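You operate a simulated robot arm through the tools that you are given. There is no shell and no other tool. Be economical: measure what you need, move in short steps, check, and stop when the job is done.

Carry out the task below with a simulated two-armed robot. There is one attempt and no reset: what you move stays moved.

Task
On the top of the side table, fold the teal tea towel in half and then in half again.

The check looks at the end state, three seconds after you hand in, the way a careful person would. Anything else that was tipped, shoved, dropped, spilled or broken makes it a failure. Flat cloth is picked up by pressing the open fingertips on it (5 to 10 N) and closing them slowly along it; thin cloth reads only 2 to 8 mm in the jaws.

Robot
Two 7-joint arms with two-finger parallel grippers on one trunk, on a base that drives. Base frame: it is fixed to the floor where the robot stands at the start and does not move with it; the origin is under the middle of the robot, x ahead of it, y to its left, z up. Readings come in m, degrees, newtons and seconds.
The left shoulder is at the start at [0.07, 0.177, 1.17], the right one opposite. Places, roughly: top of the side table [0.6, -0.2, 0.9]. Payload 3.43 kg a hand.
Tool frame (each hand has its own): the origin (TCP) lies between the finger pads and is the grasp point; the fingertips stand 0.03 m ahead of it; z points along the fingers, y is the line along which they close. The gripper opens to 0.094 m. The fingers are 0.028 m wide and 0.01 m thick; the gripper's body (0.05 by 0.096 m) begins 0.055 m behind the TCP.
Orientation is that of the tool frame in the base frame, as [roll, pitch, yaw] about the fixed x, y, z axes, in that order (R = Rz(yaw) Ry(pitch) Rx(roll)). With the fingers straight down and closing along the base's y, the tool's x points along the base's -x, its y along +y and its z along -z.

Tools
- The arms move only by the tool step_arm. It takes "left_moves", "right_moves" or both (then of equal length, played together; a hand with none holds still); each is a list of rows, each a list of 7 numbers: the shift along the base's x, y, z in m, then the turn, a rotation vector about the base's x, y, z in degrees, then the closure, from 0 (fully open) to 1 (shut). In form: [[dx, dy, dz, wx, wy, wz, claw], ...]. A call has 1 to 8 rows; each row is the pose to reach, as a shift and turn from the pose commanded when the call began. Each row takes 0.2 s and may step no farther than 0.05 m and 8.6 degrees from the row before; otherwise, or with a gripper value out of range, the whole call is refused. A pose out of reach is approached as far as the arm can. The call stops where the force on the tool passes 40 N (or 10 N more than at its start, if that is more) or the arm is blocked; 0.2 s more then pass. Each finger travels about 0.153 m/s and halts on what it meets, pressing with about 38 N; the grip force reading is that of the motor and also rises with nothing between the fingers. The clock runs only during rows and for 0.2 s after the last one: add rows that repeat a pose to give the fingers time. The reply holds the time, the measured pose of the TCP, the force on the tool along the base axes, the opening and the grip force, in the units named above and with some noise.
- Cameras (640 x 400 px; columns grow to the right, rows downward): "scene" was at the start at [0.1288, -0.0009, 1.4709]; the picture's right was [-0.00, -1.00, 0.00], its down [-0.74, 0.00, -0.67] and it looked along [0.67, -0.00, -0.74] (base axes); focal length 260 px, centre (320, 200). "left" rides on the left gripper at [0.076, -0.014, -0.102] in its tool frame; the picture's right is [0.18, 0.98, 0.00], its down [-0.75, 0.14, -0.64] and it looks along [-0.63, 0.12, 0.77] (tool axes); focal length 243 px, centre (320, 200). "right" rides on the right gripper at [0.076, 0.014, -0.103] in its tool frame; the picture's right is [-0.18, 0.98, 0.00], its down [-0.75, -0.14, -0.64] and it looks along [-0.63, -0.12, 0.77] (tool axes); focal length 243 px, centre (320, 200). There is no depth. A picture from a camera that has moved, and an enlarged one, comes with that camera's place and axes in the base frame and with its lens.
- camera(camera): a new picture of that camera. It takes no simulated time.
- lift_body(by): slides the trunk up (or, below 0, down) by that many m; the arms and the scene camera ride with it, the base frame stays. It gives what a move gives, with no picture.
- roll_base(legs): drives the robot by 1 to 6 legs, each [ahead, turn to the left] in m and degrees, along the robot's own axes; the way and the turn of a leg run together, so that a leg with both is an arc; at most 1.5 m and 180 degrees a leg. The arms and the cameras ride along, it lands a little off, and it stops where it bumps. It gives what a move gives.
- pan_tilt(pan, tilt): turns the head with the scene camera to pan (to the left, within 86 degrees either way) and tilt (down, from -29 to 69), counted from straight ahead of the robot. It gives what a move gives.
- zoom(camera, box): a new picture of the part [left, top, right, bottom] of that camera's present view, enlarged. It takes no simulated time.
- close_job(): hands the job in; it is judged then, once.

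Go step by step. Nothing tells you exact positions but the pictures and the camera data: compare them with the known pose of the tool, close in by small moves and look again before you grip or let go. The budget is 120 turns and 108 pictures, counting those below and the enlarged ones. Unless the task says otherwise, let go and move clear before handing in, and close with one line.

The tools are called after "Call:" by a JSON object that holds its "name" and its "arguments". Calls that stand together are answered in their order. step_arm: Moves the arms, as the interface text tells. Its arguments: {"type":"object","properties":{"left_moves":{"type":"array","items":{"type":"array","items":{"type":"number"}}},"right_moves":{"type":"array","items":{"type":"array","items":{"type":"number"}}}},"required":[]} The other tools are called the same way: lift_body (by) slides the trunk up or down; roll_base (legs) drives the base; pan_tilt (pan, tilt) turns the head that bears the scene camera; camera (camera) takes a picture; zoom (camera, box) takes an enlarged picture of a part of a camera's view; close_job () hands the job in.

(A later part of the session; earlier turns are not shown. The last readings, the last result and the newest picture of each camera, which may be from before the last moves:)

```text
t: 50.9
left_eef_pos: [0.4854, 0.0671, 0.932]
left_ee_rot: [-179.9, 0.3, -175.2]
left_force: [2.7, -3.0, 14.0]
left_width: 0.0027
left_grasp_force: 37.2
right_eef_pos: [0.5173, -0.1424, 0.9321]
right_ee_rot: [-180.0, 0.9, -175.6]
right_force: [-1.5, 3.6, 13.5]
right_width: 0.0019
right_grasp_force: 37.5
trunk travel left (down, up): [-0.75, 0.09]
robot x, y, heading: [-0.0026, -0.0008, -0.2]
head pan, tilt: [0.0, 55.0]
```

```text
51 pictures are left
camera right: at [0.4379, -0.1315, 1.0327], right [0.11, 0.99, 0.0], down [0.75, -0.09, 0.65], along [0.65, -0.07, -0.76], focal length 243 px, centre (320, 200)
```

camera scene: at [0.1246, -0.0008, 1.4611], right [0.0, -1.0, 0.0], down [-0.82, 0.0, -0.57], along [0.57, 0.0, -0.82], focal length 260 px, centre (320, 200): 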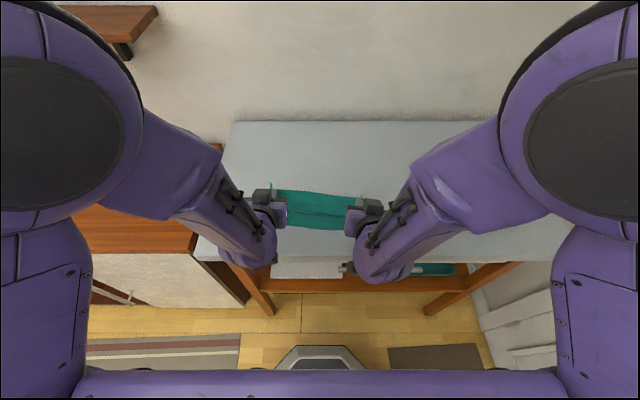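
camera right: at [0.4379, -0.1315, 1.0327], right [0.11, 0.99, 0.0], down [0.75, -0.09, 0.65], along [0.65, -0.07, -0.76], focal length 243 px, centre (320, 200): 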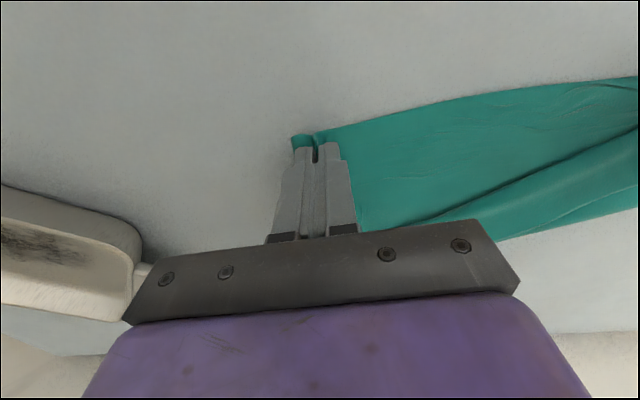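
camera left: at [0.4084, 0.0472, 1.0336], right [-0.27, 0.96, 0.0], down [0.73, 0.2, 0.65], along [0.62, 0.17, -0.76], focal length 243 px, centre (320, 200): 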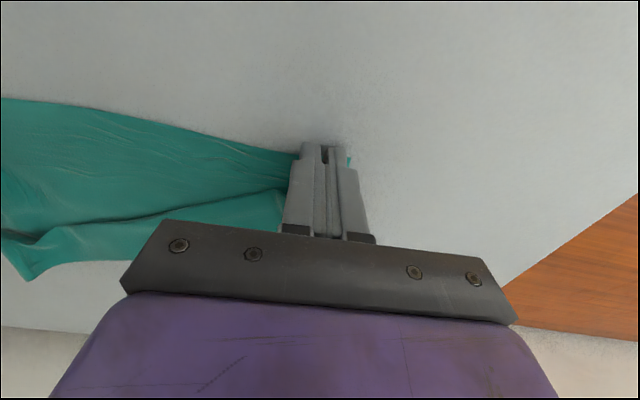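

Both near corners are held. I'll lift straight up so the towel hangs and unrolls.

Call:
{"name": "step_arm", "arguments": {"left_moves": [[0, 0, 0.03, 0, 0, 0, 1], [0, 0, 0.07, 0, 0, 0, 1], [0, 0, 0.11, 0, 0, 0, 1], [0, 0, 0.15, 0, 0, 0, 1], [0, 0, 0.19, 0, 0, 0, 1], [0, 0, 0.22, 0, 0, 0, 1], [0, 0, 0.24, 0, 0, 0, 1], [0, 0, 0.24, 0, 0, 0, 1]], "right_moves": [[0, 0, 0.03, 0, 0, 0, 1], [0, 0, 0.07, 0, 0, 0, 1], [0, 0, 0.11, 0, 0, 0, 1], [0, 0, 0.15, 0, 0, 0, 1], [0, 0, 0.19, 0, 0, 0, 1], [0, 0, 0.22, 0, 0, 0, 1], [0, 0, 0.24, 0, 0, 0, 1], [0, 0, 0.24, 0, 0, 0, 1]]}}

Call:
{"name": "camera", "arguments": {"camera": "scene"}}

Call:
{"name": "camera", "arguments": {"camera": "left"}}

Call:
{"name": "camera", "arguments": {"camera": "right"}}

```text
t: 52.7
left_eef_pos: [0.4864, 0.0649, 1.1709]
left_ee_rot: [-179.8, 0.2, -175.2]
left_force: [0.1, -2.8, -0.3]
left_width: 0.0027
left_grasp_force: 37.7
right_eef_pos: [0.5208, -0.141, 1.1729]
right_ee_rot: [179.9, 0.7, -175.6]
right_force: [-0.8, 2.0, -0.3]
right_width: 0.002
right_grasp_force: 36.7
trunk travel left (down, up): [-0.75, 0.09]
robot x, y, heading: [0.0032, -0.001, 0.2]
head pan, tilt: [0.0, 55.0]
```

```text
50 pictures are left
camera scene: at [0.1244, -0.0007, 1.4611], right [0.0, -1.0, 0.0], down [-0.82, 0.0, -0.57], along [0.57, 0.0, -0.82], focal length 260 px, centre (320, 200)
```

scene: 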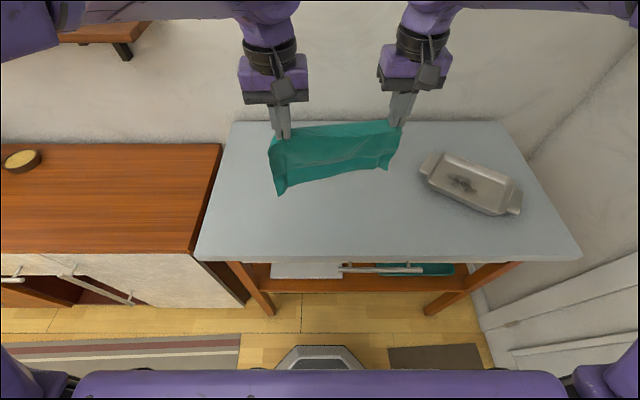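

```text
49 pictures are left
camera left: at [0.4103, 0.0454, 1.2738], right [-0.27, 0.96, 0.0], down [0.74, 0.2, 0.65], along [0.62, 0.17, -0.76], focal length 243 px, centre (320, 200)
```

left: 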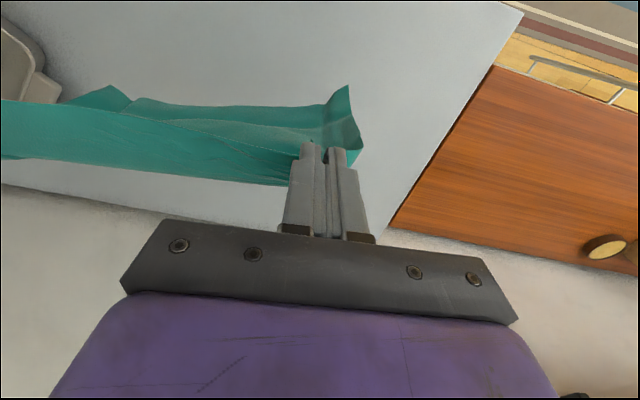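

```text
48 pictures are left
camera right: at [0.4415, -0.1309, 1.2733], right [0.11, 0.99, 0.0], down [0.75, -0.09, 0.65], along [0.65, -0.07, -0.76], focal length 243 px, centre (320, 200)
```

right: 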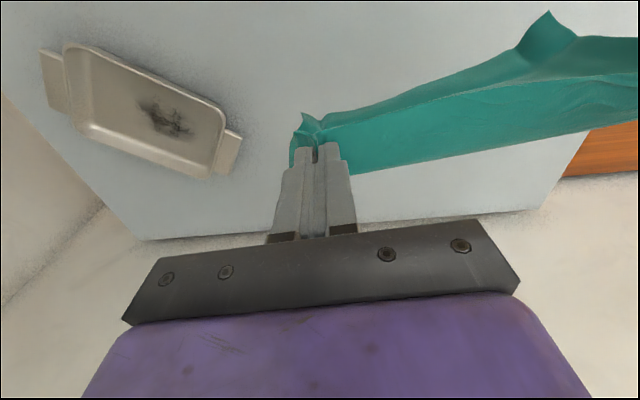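

Call:
{"name": "zoom", "arguments": {"camera": "scene", "box": [240, 90, 432, 210]}}

```text
3.33 times, centred on (336, 150) of scene
camera zoom: at [0.1244, -0.0007, 1.4611], right [0.0, -1.0, 0.0], down [-0.82, 0.0, -0.57], along [0.57, 0.0, -0.82], focal length 865 px, centre (267, 367)
```

zoom: 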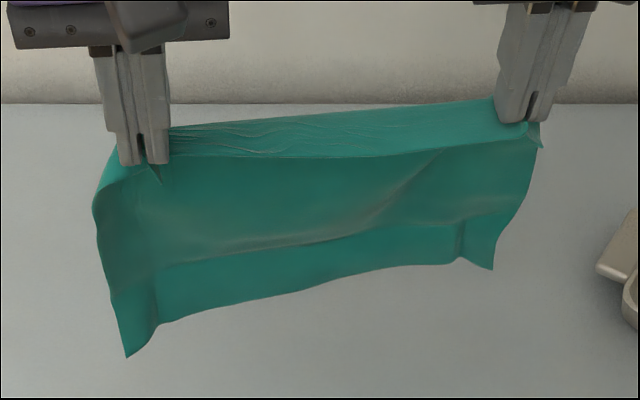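

The towel hangs fully unrolled from its near edge. I'll square the hands to the table (x ≈ 0.445, same yaw) and let it settle.

Call:
{"name": "step_arm", "arguments": {"left_moves": [[-0.008, 0.004, 0.005, 0, 0, -1, 1], [-0.016, 0.008, 0.01, 0, 0, -2, 1], [-0.024, 0.012, 0.015, 0, 0, -3, 1], [-0.032, 0.016, 0.02, 0, 0, -4, 1], [-0.041, 0.02, 0.02, 0, 0, -4.8, 1], [-0.041, 0.02, 0.02, 0, 0, -4.8, 1], [-0.041, 0.02, 0.02, 0, 0, -4.8, 1], [-0.041, 0.02, 0.02, 0, 0, -4.8, 1]], "right_moves": [[-0.015, 0.004, 0.005, 0, 0, -1, 1], [-0.03, 0.008, 0.01, 0, 0, -2, 1], [-0.045, 0.012, 0.015, 0, 0, -3, 1], [-0.06, 0.015, 0.02, 0, 0, -4, 1], [-0.076, 0.017, 0.02, 0, 0, -4.4, 1], [-0.076, 0.017, 0.02, 0, 0, -4.4, 1], [-0.076, 0.017, 0.02, 0, 0, -4.4, 1], [-0.076, 0.017, 0.02, 0, 0, -4.4, 1]]}}

Call:
{"name": "zoom", "arguments": {"camera": "scene", "box": [240, 100, 432, 220]}}

```text
t: 54.5
left_eef_pos: [0.4475, 0.087, 1.1904]
left_ee_rot: [-179.9, 0.2, -179.9]
left_force: [-0.6, -5.7, 0.3]
left_width: 0.0026
left_grasp_force: 37.5
right_eef_pos: [0.444, -0.1231, 1.1912]
right_ee_rot: [179.9, 0.8, 179.9]
right_force: [-1.2, 5.1, 0.0]
right_width: 0.002
right_grasp_force: 37.2
trunk travel left (down, up): [-0.75, 0.09]
robot x, y, heading: [0.0057, 0.0024, 0.1]
head pan, tilt: [0.0, 55.0]
```

```text
3.33 times, centred on (336, 160) of scene
camera zoom: at [0.1239, -0.0009, 1.4611], right [0.0, -1.0, 0.0], down [-0.82, 0.0, -0.57], along [0.57, 0.0, -0.82], focal length 865 px, centre (267, 333)
```

zoom: 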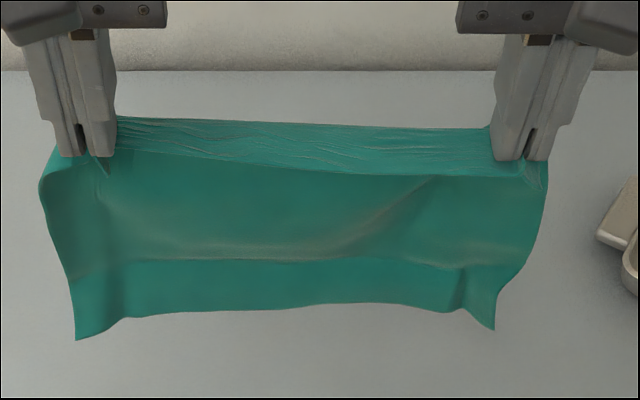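

It hangs square. The bottom edge is at about z 0.97, with about 0.19 m hanging free. I'll lower until it touches the table, then lay the bottom half toward +x.

Call:
{"name": "step_arm", "arguments": {"left_moves": [[0, -0.001, -0.02, 0, 0, 0, 1], [0, -0.002, -0.04, 0, 0, 0, 1], [0, -0.002, -0.06, 0, 0, 0, 1], [0, -0.002, -0.07, 0, 0, 0, 1], [0, -0.002, -0.07, 0, 0, 0, 1]], "right_moves": [[0, 0.001, -0.02, 0, 0, 0, 1], [0, 0.002, -0.04, 0, 0, 0, 1], [0, 0.002, -0.06, 0, 0, 0, 1], [0, 0.002, -0.07, 0, 0, 0, 1], [0, 0.002, -0.07, 0, 0, 0, 1]]}}

Call:
{"name": "zoom", "arguments": {"camera": "scene", "box": [240, 120, 432, 240]}}

```text
t: 55.7
left_eef_pos: [0.4461, 0.0869, 1.1211]
left_ee_rot: [-180.0, 0.3, -180.0]
left_force: [-0.8, -1.3, 0.2]
left_width: 0.0028
left_grasp_force: 37.5
right_eef_pos: [0.4422, -0.1225, 1.1229]
right_ee_rot: [179.9, 0.8, 179.8]
right_force: [0.4, 2.3, 0.9]
right_width: 0.0021
right_grasp_force: 37.4
trunk travel left (down, up): [-0.75, 0.09]
robot x, y, heading: [0.0004, -0.0006, -0.0]
head pan, tilt: [0.0, 55.0]
```

```text
3.33 times, centred on (336, 180) of scene
camera zoom: at [0.1237, -0.0008, 1.4612], right [0.0, -1.0, 0.0], down [-0.82, 0.0, -0.57], along [0.57, 0.0, -0.82], focal length 865 px, centre (267, 267)
```

zoom: 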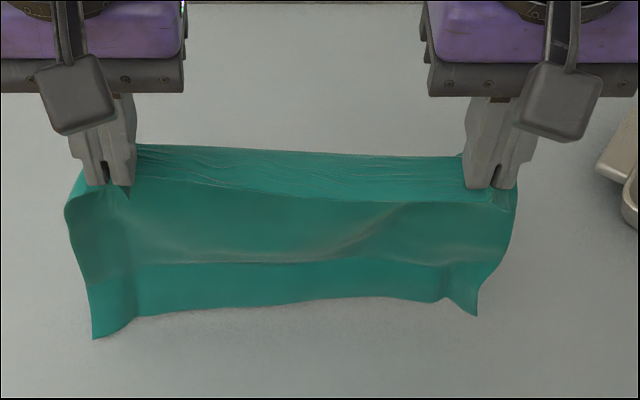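

The bottom edge is just touching. Now I'll lay the lower half toward +x.

Call:
{"name": "step_arm", "arguments": {"left_moves": [[0.01, 0, -0.014, 0, 0, 0, 1], [0.026, 0, -0.028, 0, 0, 0, 1], [0.042, 0, -0.042, 0, 0, 0, 1], [0.058, 0, -0.056, 0, 0, 0, 1], [0.074, 0, -0.07, 0, 0, 0, 1], [0.09, 0, -0.084, 0, 0, 0, 1], [0.104, 0, -0.098, 0, 0, 0, 1], [0.114, 0, -0.11, 0, 0, 0, 1]], "right_moves": [[0.01, 0, -0.014, 0, 0, 0, 1], [0.026, 0, -0.028, 0, 0, 0, 1], [0.042, 0, -0.042, 0, 0, 0, 1], [0.058, 0, -0.056, 0, 0, 0, 1], [0.074, 0, -0.07, 0, 0, 0, 1], [0.09, 0, -0.084, 0, 0, 0, 1], [0.104, 0, -0.098, 0, 0, 0, 1], [0.114, 0, -0.11, 0, 0, 0, 1]]}}

Call:
{"name": "zoom", "arguments": {"camera": "scene", "box": [230, 130, 422, 250]}}

```text
t: 57.5
left_eef_pos: [0.5612, 0.0865, 1.0072]
left_ee_rot: [179.9, 0.2, -180.0]
left_force: [-0.5, -2.4, -0.1]
left_width: 0.0029
left_grasp_force: 37.6
right_eef_pos: [0.5576, -0.1236, 1.0108]
right_ee_rot: [179.8, 0.6, 179.8]
right_force: [-0.1, 2.5, -0.4]
right_width: 0.0022
right_grasp_force: 36.8
trunk travel left (down, up): [-0.75, 0.09]
robot x, y, heading: [0.005, 0.0006, 0.2]
head pan, tilt: [0.0, 55.0]
```

```text
3.33 times, centred on (326, 190) of scene
camera zoom: at [0.1256, -0.0007, 1.461], right [0.0, -1.0, 0.0], down [-0.82, 0.0, -0.57], along [0.57, 0.0, -0.82], focal length 865 px, centre (300, 233)
```

zoom: 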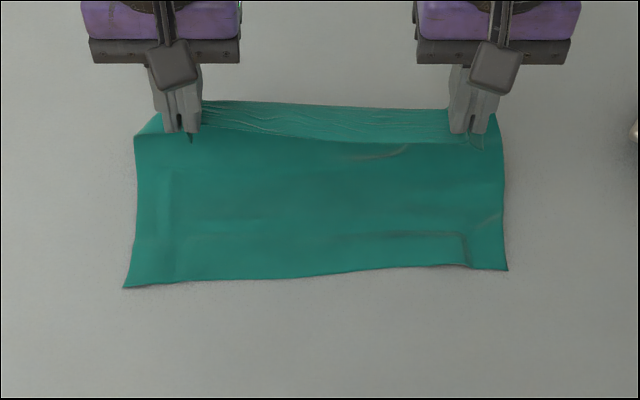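

The lower half lies flat, near edge at x ≈ 0.465 to 0.48. I'll bring the upper half back over it in a quarter arc.

Call:
{"name": "step_arm", "arguments": {"left_moves": [[-0.022, 0, -0.002, 0, 0, 0, 1], [-0.042, 0, -0.009, 0, 0, 0, 1], [-0.059, 0, -0.02, 0, 0, 0, 1], [-0.073, 0, -0.035, 0, 0, 0, 1], [-0.081, 0, -0.05, 0, 0, 0, 1], [-0.084, 0, -0.064, 0, 0, 0, 1], [-0.084, 0, -0.064, 0, 0, 0, 1]], "right_moves": [[-0.017, 0, -0.002, 0, 0, 0, 1], [-0.032, 0, -0.009, 0, 0, 0, 1], [-0.046, 0, -0.02, 0, 0, 0, 1], [-0.056, 0, -0.035, 0, 0, 0, 1], [-0.0625, 0, -0.05, 0, 0, 0, 1], [-0.0645, 0, -0.064, 0, 0, 0, 1], [-0.0645, 0, -0.064, 0, 0, 0, 1]]}}

Call:
{"name": "zoom", "arguments": {"camera": "scene", "box": [230, 130, 422, 250]}}

Call:
{"name": "camera", "arguments": {"camera": "left"}}

Call:
{"name": "camera", "arguments": {"camera": "right"}}

```text
t: 59.1
left_eef_pos: [0.4777, 0.0862, 0.9454]
left_ee_rot: [-179.9, 0.3, 180.0]
left_force: [0.6, -3.3, 0.7]
left_width: 0.0027
left_grasp_force: 37.0
right_eef_pos: [0.4919, -0.1233, 0.9467]
right_ee_rot: [179.9, 0.9, 179.8]
right_force: [0.9, 2.9, 1.3]
right_width: 0.0018
right_grasp_force: 36.4
trunk travel left (down, up): [-0.75, 0.09]
robot x, y, heading: [0.0041, 0.0027, 0.0]
head pan, tilt: [0.0, 55.0]
```

```text
3.33 times, centred on (326, 190) of scene
camera zoom: at [0.1236, -0.0008, 1.4612], right [0.0, -1.0, 0.0], down [-0.82, 0.0, -0.57], along [0.57, 0.0, -0.82], focal length 865 px, centre (300, 233)
```

zoom: 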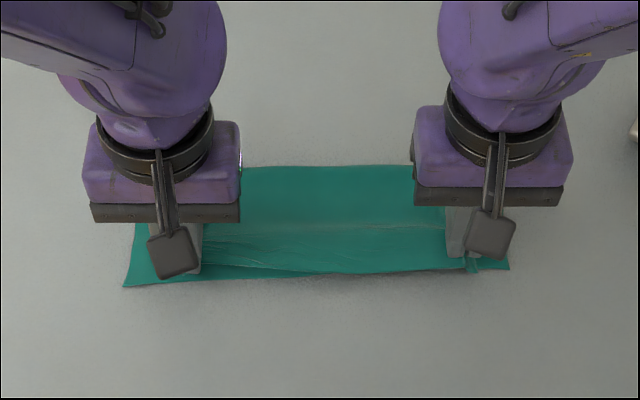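

```text
42 pictures are left
camera left: at [0.3991, 0.0725, 1.0488], right [-0.18, 0.98, 0.0], down [0.75, 0.14, 0.65], along [0.63, 0.12, -0.76], focal length 243 px, centre (320, 200)
```

left: 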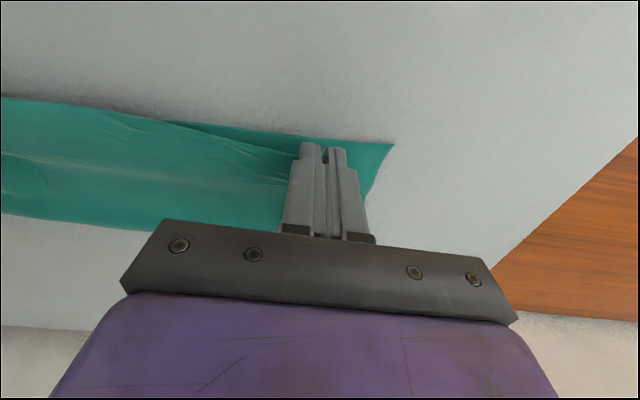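

```text
41 pictures are left
camera right: at [0.4139, -0.1068, 1.0468], right [0.19, 0.98, 0.0], down [0.74, -0.14, 0.65], along [0.64, -0.12, -0.76], focal length 243 px, centre (320, 200)
```

right: 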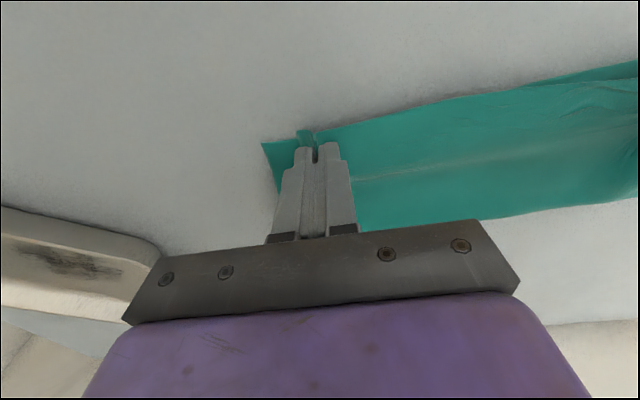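

The upper edge is right over the lower one. I'll lower to the cloth and open slowly while spreading outward.

Call:
{"name": "step_arm", "arguments": {"left_moves": [[-0.003, 0, -0.006, 0, 0, 0, 1], [-0.004, 0, -0.0115, 0, 0, 0, 1], [-0.004, 0.002, -0.012, 0, 0, 0, 0.92], [-0.004, 0.004, -0.012, 0, 0, 0, 0.84], [-0.004, 0.006, -0.012, 0, 0, 0, 0.76], [-0.004, 0.008, -0.012, 0, 0, 0, 0.68], [-0.004, 0.008, -0.012, 0, 0, 0, 0.6], [-0.004, 0.008, -0.012, 0, 0, 0, 0.58]], "right_moves": [[0, 0, -0.006, 0, 0, 0, 1], [0, 0, -0.0115, 0, 0, 0, 1], [0, -0.002, -0.012, 0, 0, 0, 0.92], [0, -0.004, -0.012, 0, 0, 0, 0.84], [0, -0.006, -0.012, 0, 0, 0, 0.76], [0, -0.008, -0.012, 0, 0, 0, 0.68], [0, -0.008, -0.012, 0, 0, 0, 0.6], [0, -0.008, -0.012, 0, 0, 0, 0.58]]}}

Call:
{"name": "camera", "arguments": {"camera": "left"}}

Call:
{"name": "camera", "arguments": {"camera": "right"}}

```text
t: 60.9
left_eef_pos: [0.4734, 0.0935, 0.9346]
left_ee_rot: [179.9, 0.2, -180.0]
left_force: [-0.6, -0.8, -0.1]
left_width: 0.0396
left_grasp_force: 0.1
right_eef_pos: [0.4922, -0.1298, 0.9349]
right_ee_rot: [179.9, 0.7, 179.9]
right_force: [0.0, -0.1, 0.6]
right_width: 0.0393
right_grasp_force: 0.0
trunk travel left (down, up): [-0.75, 0.09]
robot x, y, heading: [0.0029, -0.0032, -0.3]
head pan, tilt: [0.0, 55.0]
```

```text
40 pictures are left
camera left: at [0.3945, 0.0801, 1.0367], right [-0.18, 0.98, 0.0], down [0.75, 0.14, 0.65], along [0.63, 0.12, -0.76], focal length 243 px, centre (320, 200)
```

left: 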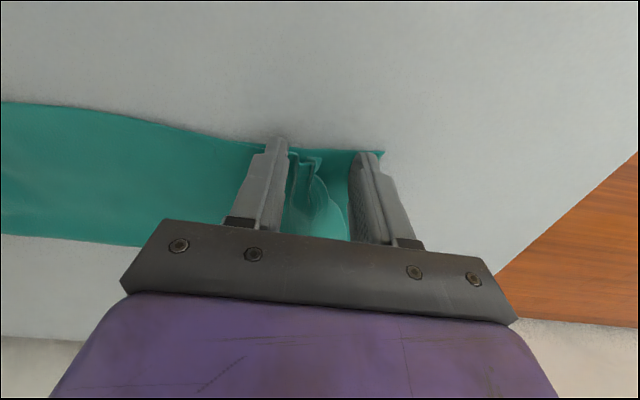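

```text
39 pictures are left
camera right: at [0.4151, -0.1137, 1.0361], right [0.19, 0.98, 0.0], down [0.74, -0.14, 0.65], along [0.64, -0.12, -0.76], focal length 243 px, centre (320, 200)
```

right: 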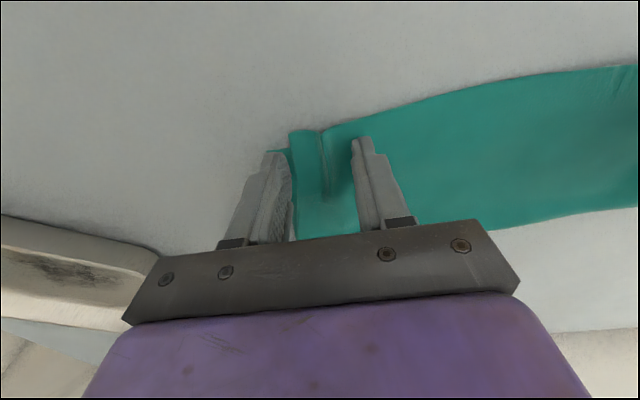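

Released. I'll lift straight up slowly and inspect.

Call:
{"name": "step_arm", "arguments": {"left_moves": [[0, 0, 0.004, 0, 0, 0, 0.55], [0, 0, 0.012, 0, 0, 0, 0.5], [0, 0, 0.03, 0, 0, 0, 0.5], [0, 0.02, 0.06, 0, 0, 0, 0.5], [0, 0.06, 0.09, 0, 0, 0, 0.5], [0, 0.1, 0.11, 0, 0, 0, 0.5]], "right_moves": [[0, 0, 0.004, 0, 0, 0, 0.55], [0, 0, 0.012, 0, 0, 0, 0.5], [0, 0, 0.03, 0, 0, 0, 0.5], [0, -0.02, 0.06, 0, 0, 0, 0.5], [0, -0.06, 0.09, 0, 0, 0, 0.5], [0, -0.09, 0.11, 0, 0, 0, 0.5]]}}

Call:
{"name": "zoom", "arguments": {"camera": "scene", "box": [240, 160, 400, 260]}}

```text
t: 62.3
left_eef_pos: [0.475, 0.192, 1.0424]
left_ee_rot: [-179.8, 0.2, 179.8]
left_force: [-0.2, 0.7, -0.8]
left_width: 0.0469
left_grasp_force: 0.0
right_eef_pos: [0.4908, -0.2201, 1.0438]
right_ee_rot: [179.9, 0.8, 179.9]
right_force: [-0.1, 0.1, -0.2]
right_width: 0.047
right_grasp_force: 0.0
trunk travel left (down, up): [-0.75, 0.09]
robot x, y, heading: [0.004, 0.0036, 0.2]
head pan, tilt: [0.0, 55.0]
```

```text
4.00 times, centred on (320, 210) of scene
camera zoom: at [0.1229, -0.0002, 1.4612], right [0.0, -1.0, 0.0], down [-0.82, 0.0, -0.57], along [0.57, 0.0, -0.82], focal length 1038 px, centre (320, 160)
```

zoom: 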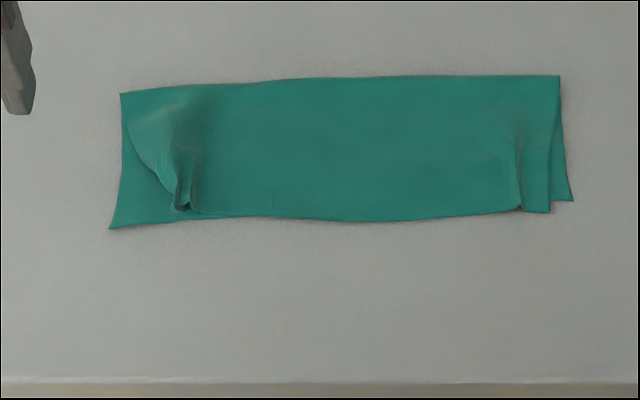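

The half fold is good, except that the upper layer's left near corner is bunched with its corner tucked under. I'll re-pinch that standing ridge with the left hand, lift the corner to free it and lay it out to the left.

Call:
{"name": "step_arm", "arguments": {"left_moves": [[0.002, -0.03, -0.01, 0, 0, 0, 0.5], [0.004, -0.06, -0.03, 0, 0, 0, 0.5], [0.006, -0.09, -0.06, 0, 0, 0, 0.55], [0.007, -0.107, -0.09, 0, 0, 0, 0.55], [0.007, -0.107, -0.09, 0, 0, 0, 0.55]]}}

Call:
{"name": "zoom", "arguments": {"camera": "left", "box": [200, 60, 440, 210]}}

```text
t: 63.5
left_eef_pos: [0.4795, 0.0854, 0.9531]
left_ee_rot: [-179.8, 0.3, -180.0]
left_force: [0.4, 0.0, 0.5]
left_width: 0.0425
left_grasp_force: 0.0
right_eef_pos: [0.4905, -0.2198, 1.0438]
right_ee_rot: [-179.9, 0.9, 179.9]
right_force: [0.2, -0.1, 0.4]
right_width: 0.0472
right_grasp_force: 0.0
trunk travel left (down, up): [-0.75, 0.09]
robot x, y, heading: [0.003, 0.0033, -0.2]
head pan, tilt: [0.0, 55.0]
```

```text
2.67 times, centred on (320, 135) of left
camera zoom: at [0.4016, 0.0718, 1.0558], right [-0.18, 0.98, 0.0], down [0.75, 0.14, 0.65], along [0.63, 0.12, -0.76], focal length 647 px, centre (320, 373)
```

zoom: 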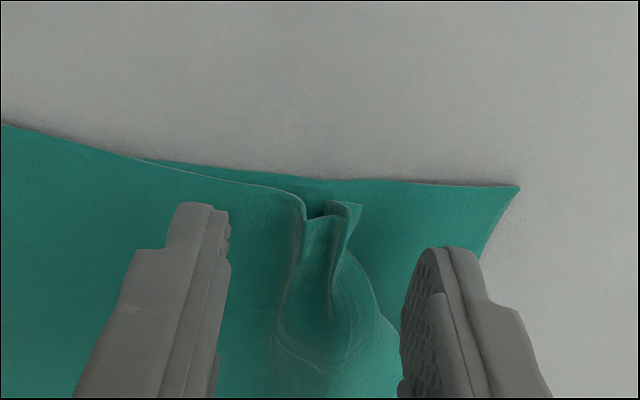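

It's a standing pleat in the upper layer, not a tuck. I'll narrow the fingers around its base, press lightly, then open while moving outward to spread it flat, which worked earlier.

Call:
{"name": "step_arm", "arguments": {"left_moves": [[0.001, 0.004, -0.008, 0, 0, 0, 0.6], [0.001, 0.004, -0.014, 0, 0, 0, 0.7], [0.001, 0.004, -0.016, 0, 0, 0, 0.8], [0.001, 0.004, -0.018, 0, 0, 0, 0.86], [0.001, 0.004, -0.02, 0, 0, 0, 0.86]]}}

Call:
{"name": "zoom", "arguments": {"camera": "left", "box": [200, 60, 440, 210]}}

```text
t: 64.7
left_eef_pos: [0.4793, 0.0903, 0.9352]
left_ee_rot: [-180.0, 0.2, 180.0]
left_force: [0.3, -0.4, -0.7]
left_width: 0.0134
left_grasp_force: 0.1
right_eef_pos: [0.4912, -0.2203, 1.0443]
right_ee_rot: [179.9, 0.7, 179.9]
right_force: [-0.5, 0.3, -0.2]
right_width: 0.0467
right_grasp_force: 0.1
trunk travel left (down, up): [-0.75, 0.09]
robot x, y, heading: [0.0019, 0.0004, -0.1]
head pan, tilt: [0.0, 55.0]
```

```text
2.67 times, centred on (320, 135) of left
camera zoom: at [0.4025, 0.0768, 1.0372], right [-0.18, 0.98, 0.0], down [0.75, 0.14, 0.64], along [0.63, 0.12, -0.76], focal length 647 px, centre (320, 373)
```

zoom: 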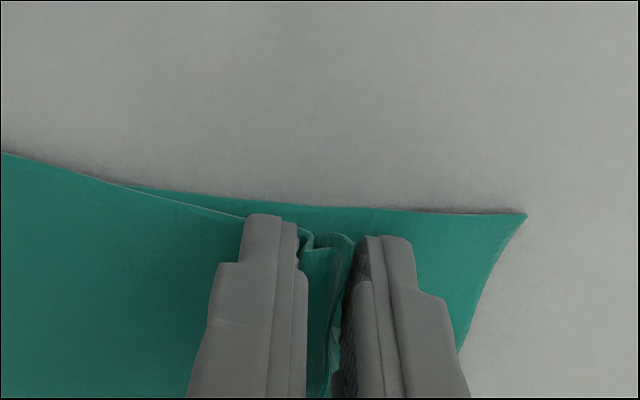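

The upper layer's corner stands fully between the fingers. I'll grip it, raise it a little, pull it outward to its place over the lower corner, and set it down.

Call:
{"name": "step_arm", "arguments": {"left_moves": [[0, 0, 0.001, 0, 0, 0, 0.93], [0, 0, 0.001, 0, 0, 0, 1], [0, 0, 0.001, 0, 0, 0, 1], [0, 0.003, 0.015, 0, 0, 0, 1], [0, 0.008, 0.03, 0, 0, 0, 1]]}}

Call:
{"name": "camera", "arguments": {"camera": "left"}}

Call:
{"name": "zoom", "arguments": {"camera": "scene", "box": [240, 160, 400, 260]}}

```text
t: 65.9
left_eef_pos: [0.4809, 0.0994, 0.9654]
left_ee_rot: [179.9, 0.3, 180.0]
left_force: [0.6, 0.0, 0.0]
left_width: 0.0033
left_grasp_force: 37.4
right_eef_pos: [0.4915, -0.2202, 1.0442]
right_ee_rot: [179.9, 0.9, 179.9]
right_force: [0.3, 0.5, 0.8]
right_width: 0.0472
right_grasp_force: 0.0
trunk travel left (down, up): [-0.75, 0.09]
robot x, y, heading: [-0.0009, 0.002, -0.3]
head pan, tilt: [0.0, 55.0]
```

```text
35 pictures are left
camera left: at [0.4023, 0.086, 1.0674], right [-0.18, 0.98, 0.0], down [0.75, 0.14, 0.65], along [0.63, 0.12, -0.76], focal length 243 px, centre (320, 200)
```

left: 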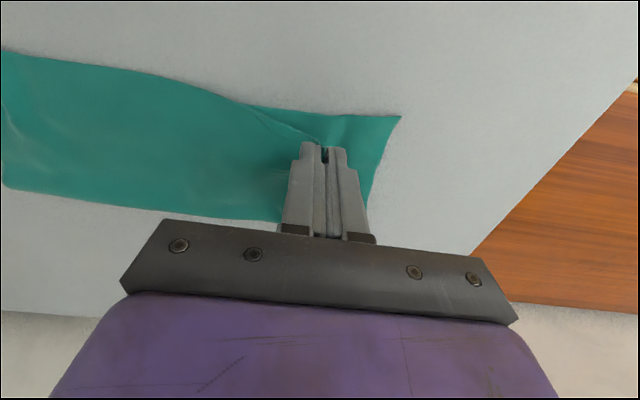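

```text
4.00 times, centred on (320, 210) of scene
camera zoom: at [0.1234, -0.0005, 1.4612], right [0.0, -1.0, 0.0], down [-0.82, 0.0, -0.57], along [0.57, 0.0, -0.82], focal length 1038 px, centre (320, 160)
```

zoom: 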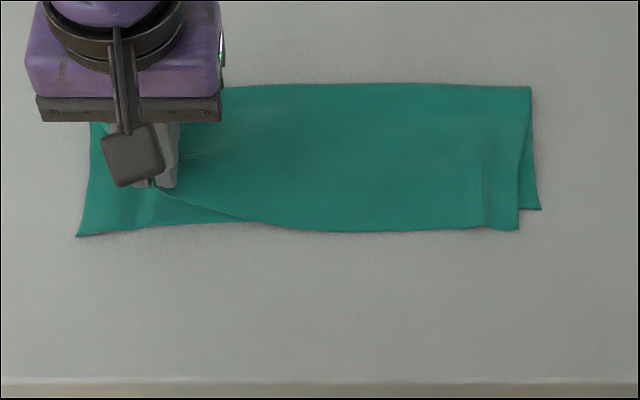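

The upper layer follows and the right corner has flattened nicely. The bunch is inside the pinch, so I'll raise the corner a few centimetres and open quickly, so it unfurls in the air and falls flat.

Call:
{"name": "step_arm", "arguments": {"left_moves": [[0.003, -0.003, 0.015, 0, 0, 0, 1], [0.006, -0.006, 0.03, 0, 0, 0, 1], [0.01, -0.01, 0.04, 0, 0, 0, 1], [0.01, -0.01, 0.04, 0, 0, 0, 1], [0.01, -0.01, 0.04, 0, 0, 0, 0], [0.01, -0.01, 0.04, 0, 0, 0, 0], [0.01, -0.01, 0.04, 0, 0, 0, 0], [0.01, -0.01, 0.06, 0, 0, 0, 0]]}}

Call:
{"name": "camera", "arguments": {"camera": "left"}}

Call:
{"name": "zoom", "arguments": {"camera": "scene", "box": [240, 160, 400, 260]}}

```text
t: 67.7
left_eef_pos: [0.4906, 0.0895, 1.0247]
left_ee_rot: [-179.9, 0.3, -179.9]
left_force: [-0.6, 0.2, 0.9]
left_width: 0.0939
left_grasp_force: 0.0
right_eef_pos: [0.4912, -0.2195, 1.0439]
right_ee_rot: [179.9, 0.7, 179.9]
right_force: [-0.4, 0.2, 0.5]
right_width: 0.0468
right_grasp_force: 0.1
trunk travel left (down, up): [-0.75, 0.09]
robot x, y, heading: [0.0039, 0.0003, -0.2]
head pan, tilt: [0.0, 55.0]
```

```text
33 pictures are left
camera left: at [0.4127, 0.0758, 1.1278], right [-0.18, 0.98, 0.0], down [0.75, 0.14, 0.65], along [0.64, 0.12, -0.76], focal length 243 px, centre (320, 200)
```

left: 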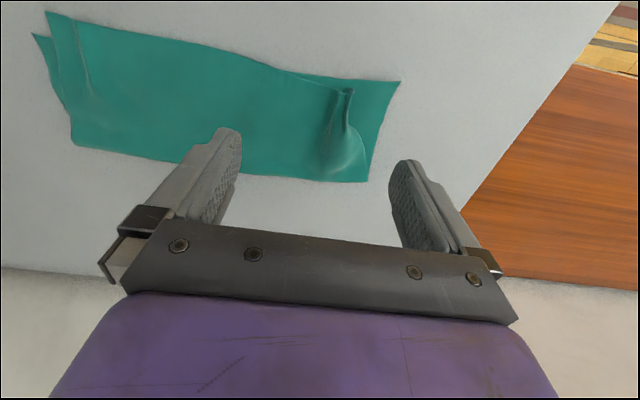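

```text
4.00 times, centred on (320, 210) of scene
camera zoom: at [0.1231, -0.0007, 1.4612], right [0.0, -1.0, 0.0], down [-0.82, 0.0, -0.57], along [0.57, 0.0, -0.82], focal length 1038 px, centre (320, 160)
```

zoom: 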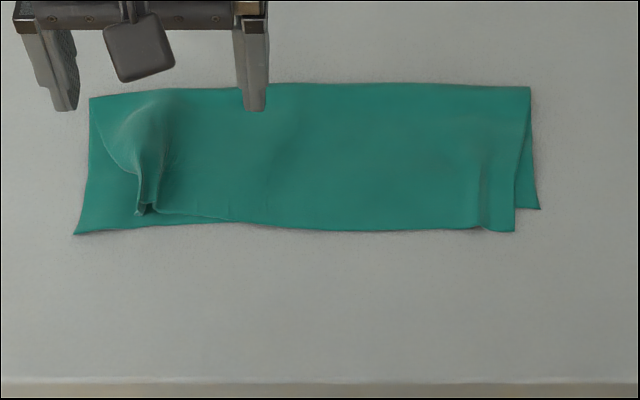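

Call:
{"name": "zoom", "arguments": {"camera": "left", "box": [270, 60, 420, 190]}}

```text
3.08 times, centred on (345, 125) of left
camera zoom: at [0.4127, 0.0758, 1.1278], right [-0.18, 0.98, 0.0], down [0.75, 0.14, 0.65], along [0.64, 0.12, -0.76], focal length 746 px, centre (243, 431)
```

zoom: 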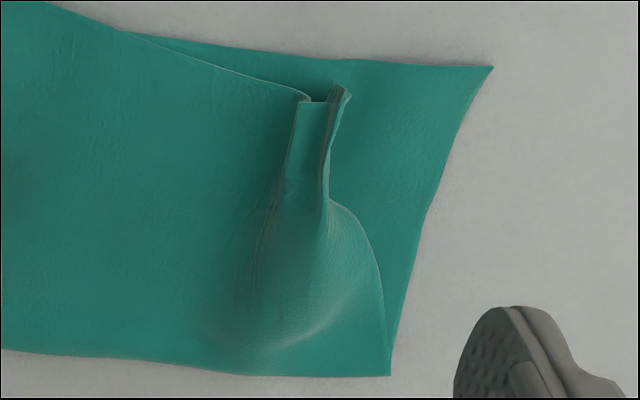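

The bunch is a standing fin whose outer wall ends at the free edge. I'll sweep closed fingertips outward (+y), a few millimetres above the table, to push the fin open.

Call:
{"name": "step_arm", "arguments": {"left_moves": [[-0.002, -0.015, -0.005, 0, 0, 0, 0.5], [-0.004, -0.028, -0.02, 0, 0, 0, 1], [-0.004, -0.028, -0.05, 0, 0, 0, 1], [-0.004, -0.028, -0.08, 0, 0, 0, 1], [-0.004, -0.028, -0.087, 0, 0, 0, 1], [-0.004, -0.028, -0.087, 0, 0, 0, 1]]}}

Call:
{"name": "zoom", "arguments": {"camera": "left", "box": [240, 60, 440, 185]}}

```text
t: 69.1
left_eef_pos: [0.4867, 0.0603, 0.9377]
left_ee_rot: [180.0, 0.4, 179.9]
left_force: [-0.7, -0.1, 0.3]
left_width: 0.0
left_grasp_force: 33.1
right_eef_pos: [0.4914, -0.2196, 1.0432]
right_ee_rot: [179.9, 0.6, 179.8]
right_force: [-0.5, -0.4, 0.2]
right_width: 0.0469
right_grasp_force: 0.0
trunk travel left (down, up): [-0.75, 0.09]
robot x, y, heading: [0.0002, -0.0038, 0.4]
head pan, tilt: [0.0, 55.0]
```

```text
3.20 times, centred on (340, 122) of left
camera zoom: at [0.4082, 0.0456, 1.0397], right [-0.18, 0.98, 0.0], down [0.75, 0.14, 0.65], along [0.63, 0.12, -0.76], focal length 776 px, centre (256, 448)
```

zoom: 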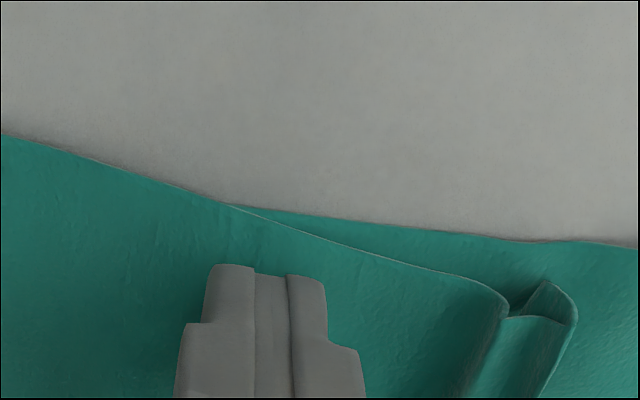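

Call:
{"name": "step_arm", "arguments": {"left_moves": [[0, 0.012, -0.002, 0, 0, 0, 1], [0, 0.026, -0.0025, 0, 0, 0, 1], [0, 0.04, -0.0025, 0, 0, 0, 1], [0, 0.054, -0.0025, 0, 0, 0, 1], [0, 0.068, -0.0025, 0, 0, 0, 1], [0, 0.082, -0.0025, 0, 0, 0, 1], [0, 0.095, 0.0, 0, 0, 0, 1], [0, 0.11, 0.02, 0, 0, 0, 1]]}}

Call:
{"name": "camera", "arguments": {"camera": "left"}}

Call:
{"name": "zoom", "arguments": {"camera": "scene", "box": [240, 160, 400, 260]}}

```text
t: 70.9
left_eef_pos: [0.4849, 0.1724, 0.9599]
left_ee_rot: [-179.9, 0.3, 179.9]
left_force: [-0.6, 0.8, -0.3]
left_width: 0.0
left_grasp_force: 33.1
right_eef_pos: [0.4916, -0.2197, 1.0425]
right_ee_rot: [179.9, 0.9, 179.9]
right_force: [0.0, -0.8, 0.2]
right_width: 0.047
right_grasp_force: 0.0
trunk travel left (down, up): [-0.75, 0.09]
robot x, y, heading: [0.0018, -0.0023, -0.0]
head pan, tilt: [0.0, 55.0]
```

```text
29 pictures are left
camera left: at [0.4064, 0.1588, 1.0617], right [-0.18, 0.98, 0.0], down [0.75, 0.14, 0.65], along [0.64, 0.12, -0.76], focal length 243 px, centre (320, 200)
```

left: 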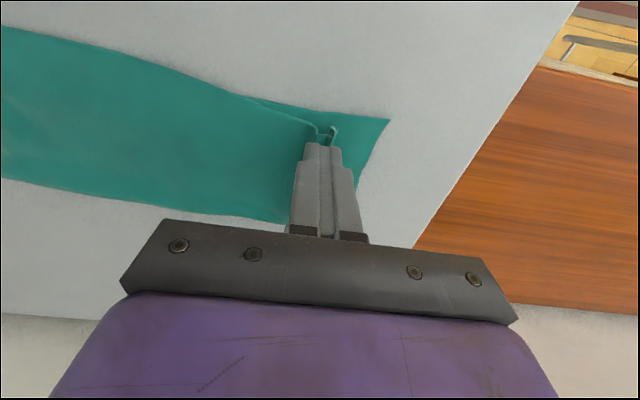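

```text
4.00 times, centred on (320, 210) of scene
camera zoom: at [0.1228, -0.0001, 1.4612], right [0.0, -1.0, 0.0], down [-0.82, 0.0, -0.57], along [0.57, 0.0, -0.82], focal length 1038 px, centre (320, 160)
```

zoom: 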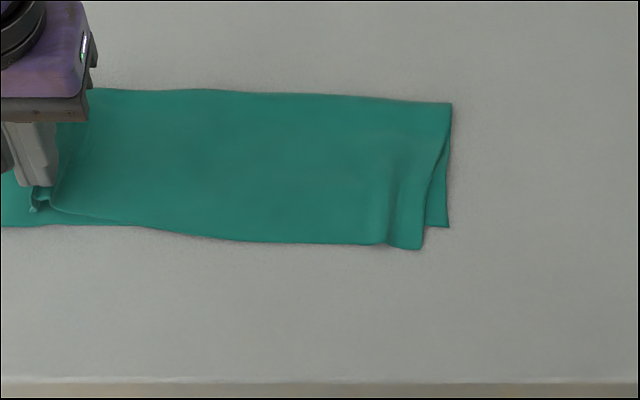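

The towel slides as one piece because table friction is low. I'll pin it with the right hand's closed fingertips near the middle. Then the left hand will pinch only the top of the fin and pull the corner out.

Call:
{"name": "step_arm", "arguments": {"left_moves": [[0, 0, 0.005, 0, 0, 0, 0.9], [0, 0, 0.01, 0, 0, 0, 0.8], [0, 0, 0.015, 0, 0, 0, 0.7], [0, 0, 0.02, 0, 0, 0, 0.7], [0, 0, 0.02, 0, 0, 0, 0.7], [0, 0, 0.02, 0, 0, 0, 0.7], [0, 0, 0.02, 0, 0, 0, 0.7], [0, 0, 0.02, 0, 0, 0, 0.7]], "right_moves": [[0.006, 0.045, 0, 0, 0, 0, 1], [0.012, 0.09, 0, 0, 0, 0, 1], [0.02, 0.135, -0.01, 0, 0, 0, 1], [0.027, 0.18, -0.02, 0, 0, 0, 1], [0.034, 0.22, -0.04, 0, 0, 0, 1], [0.034, 0.25, -0.065, 0, 0, 0, 1], [0.034, 0.25, -0.09, 0, 0, 0, 1], [0.034, 0.25, -0.107, 0, 0, 0, 1]]}}

Call:
{"name": "zoom", "arguments": {"camera": "left", "box": [200, 60, 440, 210]}}

```text
t: 72.7
left_eef_pos: [0.4874, 0.1706, 0.9775]
left_ee_rot: [180.0, 0.2, -180.0]
left_force: [0.1, -0.7, -0.1]
left_width: 0.0282
left_grasp_force: 0.2
right_eef_pos: [0.5342, 0.0247, 0.9435]
right_ee_rot: [178.4, 0.7, 178.4]
right_force: [-0.2, -0.3, 0.4]
right_width: 0.0
right_grasp_force: 33.4
trunk travel left (down, up): [-0.75, 0.09]
robot x, y, heading: [0.0042, 0.0017, 0.3]
head pan, tilt: [0.0, 55.0]
```

```text
2.67 times, centred on (320, 135) of left
camera zoom: at [0.4087, 0.1566, 1.0805], right [-0.18, 0.98, 0.0], down [0.75, 0.14, 0.65], along [0.63, 0.12, -0.76], focal length 647 px, centre (320, 373)
```

zoom: 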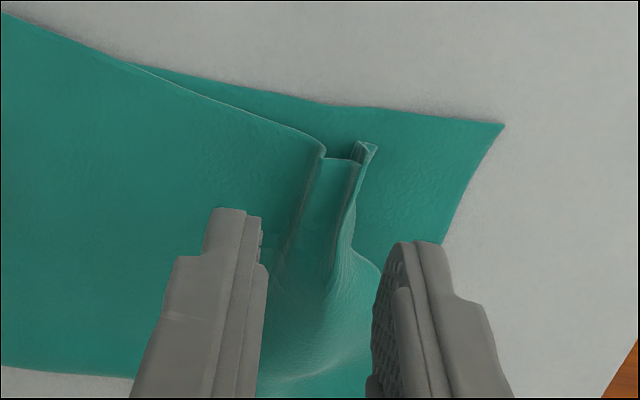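

The fin's top is at about (0.478, 0.182). I'll pin with the right hand and lower the left around the fin.

Call:
{"name": "step_arm", "arguments": {"left_moves": [[-0.003, 0.004, -0.01, 0, 0, 0, 0.76], [-0.006, 0.008, -0.02, 0, 0, 0, 0.76], [-0.009, 0.012, -0.03, 0, 0, 0, 0.76], [-0.009, 0.012, -0.038, 0, 0, 0, 0.76]], "right_moves": [[0, 0, -0.005, 0, 0, 0, 1], [0, 0, -0.01, 0, 0, 0, 1], [0, 0, -0.0125, 0, 0, 0, 1], [0, 0, -0.0125, 0, 0, 0, 1]]}}

Call:
{"name": "zoom", "arguments": {"camera": "left", "box": [200, 60, 440, 210]}}

```text
t: 73.7
left_eef_pos: [0.4749, 0.1832, 0.9406]
left_ee_rot: [-179.8, 0.3, -179.9]
left_force: [0.5, 0.4, -0.6]
left_width: 0.0226
left_grasp_force: 0.0
right_eef_pos: [0.5311, 0.026, 0.9323]
right_ee_rot: [178.9, 1.0, 178.6]
right_force: [2.9, 3.7, 24.0]
right_width: 0.0
right_grasp_force: 33.0
trunk travel left (down, up): [-0.75, 0.09]
robot x, y, heading: [0.003, -0.0013, 0.1]
head pan, tilt: [0.0, 55.0]
```

```text
2.67 times, centred on (320, 135) of left
camera zoom: at [0.3971, 0.17, 1.0433], right [-0.18, 0.98, 0.0], down [0.75, 0.14, 0.65], along [0.64, 0.12, -0.76], focal length 647 px, centre (320, 373)
```

zoom: 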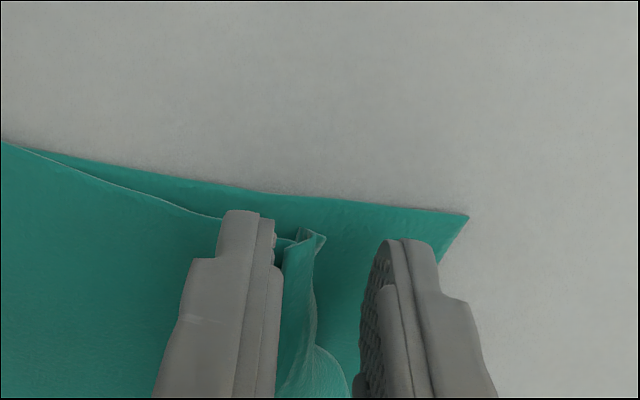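

The fin alone is between the fingers and the towel is pinned. I'll close and pull outward about 3.5 cm.

Call:
{"name": "step_arm", "arguments": {"left_moves": [[0, 0, 0, 0, 0, 0, 0.88], [0, 0, 0, 0, 0, 0, 1], [0, 0, 0, 0, 0, 0, 1], [0, 0.008, 0.004, 0, 0, 0, 1], [0, 0.016, 0.006, 0, 0, 0, 1], [0, 0.024, 0.006, 0, 0, 0, 1], [0, 0.032, 0.006, 0, 0, 0, 1]]}}

Call:
{"name": "zoom", "arguments": {"camera": "left", "box": [200, 60, 440, 210]}}

```text
t: 74.4
left_eef_pos: [0.4761, 0.1838, 0.9411]
left_ee_rot: [-179.9, 0.3, -179.9]
left_force: [0.2, -0.5, 0.5]
left_width: 0.0023
left_grasp_force: 36.9
right_eef_pos: [0.5346, 0.0231, 0.9325]
right_ee_rot: [178.6, 1.1, 178.2]
right_force: [-2.3, 2.9, 18.3]
right_width: 0.0001
right_grasp_force: 33.0
trunk travel left (down, up): [-0.75, 0.09]
robot x, y, heading: [0.0016, 0.0016, 0.0]
head pan, tilt: [0.0, 55.0]
stopped in row 3 (right hand): the force on the tool passed its limit (the readings are from after the stop); the commanded pose is now the measured one
```

```text
2.67 times, centred on (320, 135) of left
camera zoom: at [0.3973, 0.1691, 1.0428], right [-0.18, 0.98, 0.0], down [0.75, 0.14, 0.65], along [0.64, 0.12, -0.76], focal length 647 px, centre (320, 373)
```

zoom: 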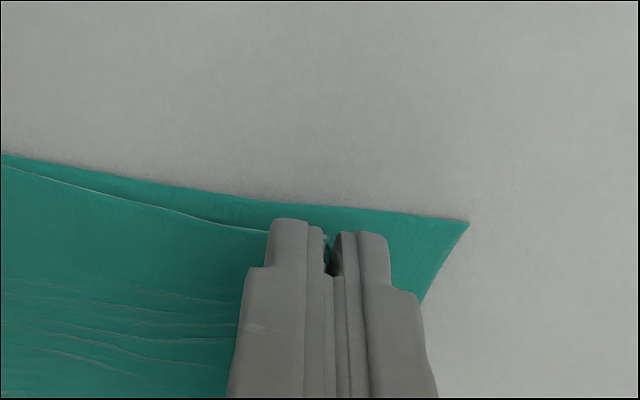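

Gripped. The pin was pressing a bit hard, so I'll ease it 1 mm and pull.

Call:
{"name": "step_arm", "arguments": {"left_moves": [[0, 0, 0.002, 0, 0, 0, 1], [0, 0.006, 0.004, 0, 0, 0, 1], [0, 0.014, 0.006, 0, 0, 0, 1], [0, 0.022, 0.006, 0, 0, 0, 1], [0, 0.03, 0.006, 0, 0, 0, 1]], "right_moves": [[0, 0, 0.001, 0, 0, 0, 1], [0, 0, 0.001, 0, 0, 0, 1], [0, 0, 0.001, 0, 0, 0, 1], [0, 0, 0.001, 0, 0, 0, 1], [0, 0, 0.001, 0, 0, 0, 1]]}}

Call:
{"name": "zoom", "arguments": {"camera": "left", "box": [200, 60, 440, 210]}}

```text
t: 75.6
left_eef_pos: [0.4771, 0.2128, 0.9458]
left_ee_rot: [-180.0, 0.4, 180.0]
left_force: [1.6, -5.5, -0.3]
left_width: 0.0024
left_grasp_force: 37.1
right_eef_pos: [0.5345, 0.0226, 0.9328]
right_ee_rot: [178.7, 0.8, 178.2]
right_force: [-1.5, 4.3, 6.1]
right_width: 0.0
right_grasp_force: 33.6
trunk travel left (down, up): [-0.75, 0.09]
robot x, y, heading: [0.0016, 0.0002, -0.3]
head pan, tilt: [0.0, 55.0]
```

```text
2.67 times, centred on (320, 135) of left
camera zoom: at [0.3989, 0.1987, 1.0482], right [-0.18, 0.98, 0.0], down [0.75, 0.14, 0.65], along [0.64, 0.12, -0.76], focal length 647 px, centre (320, 373)
```

zoom: 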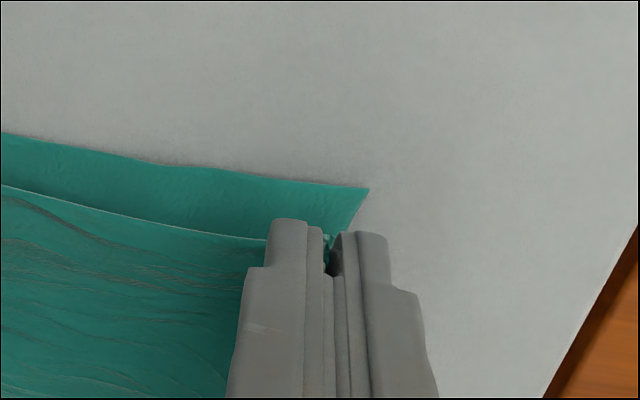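

The corner has come out taut over the lower layer. I'll shift it about 12 mm toward the near edge, lower it and let go gently.

Call:
{"name": "step_arm", "arguments": {"left_moves": [[-0.006, 0, -0.002, 0, 0, 0, 1], [-0.012, -0.002, -0.006, 0, 0, 0, 1], [-0.013, -0.003, -0.011, 0, 0, 0, 1], [-0.013, -0.003, -0.0125, 0, 0, 0, 0.93], [-0.013, -0.003, -0.0125, 0, 0, 0, 0.85], [-0.013, -0.003, -0.0125, 0, 0, 0, 0.75], [-0.013, -0.003, -0.01, 0, 0, 0, 0.6], [-0.013, -0.003, 0.01, 0, 0, 0, 0.5]], "right_moves": [[0, 0, 0, 0, 0, 0, 1], [0, 0, 0, 0, 0, 0, 1], [0, 0, 0, 0, 0, 0, 1], [0, 0, 0, 0, 0, 0, 1], [0, 0, 0, 0, 0, 0, 1], [0, 0, 0, 0, 0, 0, 1], [0, 0, 0, 0, 0, 0, 1], [0, 0, 0, 0, 0, 0, 1]]}}

Call:
{"name": "camera", "arguments": {"camera": "left"}}

```text
t: 77.4
left_eef_pos: [0.4638, 0.2084, 0.956]
left_ee_rot: [-180.0, 0.3, 179.9]
left_force: [-0.1, -0.1, -0.2]
left_width: 0.0469
left_grasp_force: 0.0
right_eef_pos: [0.5345, 0.0213, 0.9332]
right_ee_rot: [178.7, 0.9, 178.2]
right_force: [0.1, -0.2, 3.1]
right_width: 0.0
right_grasp_force: 33.1
trunk travel left (down, up): [-0.75, 0.09]
robot x, y, heading: [0.0037, 0.0006, 0.2]
head pan, tilt: [0.0, 55.0]
```

```text
23 pictures are left
camera left: at [0.3863, 0.1956, 1.0583], right [-0.18, 0.98, 0.0], down [0.75, 0.14, 0.65], along [0.63, 0.12, -0.76], focal length 243 px, centre (320, 200)
```

left: 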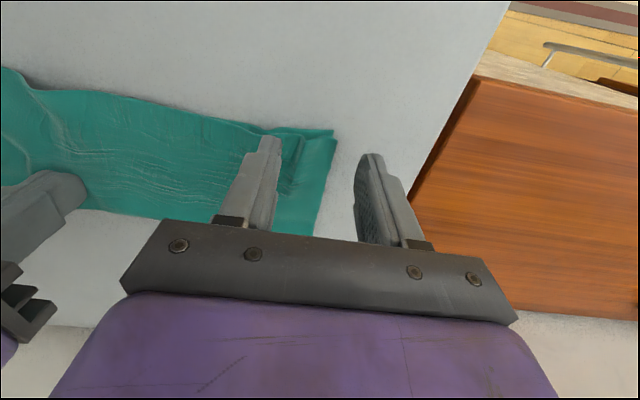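

The corner now lies out nearly flat. I'll lift both hands clear and view the whole towel.

Call:
{"name": "step_arm", "arguments": {"left_moves": [[0, 0, 0.02, 0, 0, 0, 0.5], [0, 0.01, 0.05, 0, 0, 0, 0.5], [0, 0.02, 0.08, 0, 0, 0, 0.5], [0, 0.02, 0.1, 0, 0, 0, 0.5], [0, 0.02, 0.12, 0, 0, 0, 0.5], [0, 0.02, 0.12, 0, 0, 0, 0.5]], "right_moves": [[0, 0, 0.01, 0, 0, 0, 1], [0, 0, 0.04, 0, 0, 0, 1], [0, -0.03, 0.07, 0, 0, 0, 1], [0, -0.07, 0.09, 0, 0, 0, 0.8], [0, -0.115, 0.1, 0, 0, 0, 0.63], [0, -0.16, 0.1, 0, 0, 0, 0.63]]}}

Call:
{"name": "zoom", "arguments": {"camera": "scene", "box": [210, 160, 370, 260]}}

```text
t: 78.8
left_eef_pos: [0.4628, 0.2299, 1.0765]
left_ee_rot: [-180.0, 0.2, -180.0]
left_force: [0.7, 0.4, -0.5]
left_width: 0.0471
left_grasp_force: 0.0
right_eef_pos: [0.5321, -0.1371, 1.0311]
right_ee_rot: [179.0, 0.8, 178.6]
right_force: [-0.4, 0.1, -0.2]
right_width: 0.0349
right_grasp_force: 0.0
trunk travel left (down, up): [-0.75, 0.09]
robot x, y, heading: [0.0034, -0.0017, -0.0]
head pan, tilt: [0.0, 55.0]
```

```text
4.00 times, centred on (290, 210) of scene
camera zoom: at [0.1245, -0.0026, 1.4611], right [0.0, -1.0, 0.0], down [-0.82, 0.0, -0.57], along [0.57, 0.0, -0.82], focal length 1038 px, centre (440, 160)
```

zoom: 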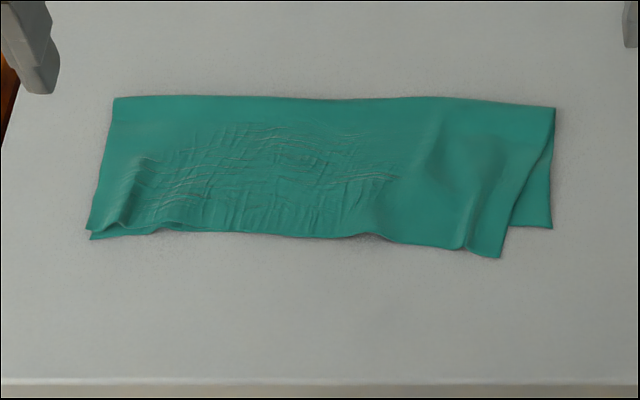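

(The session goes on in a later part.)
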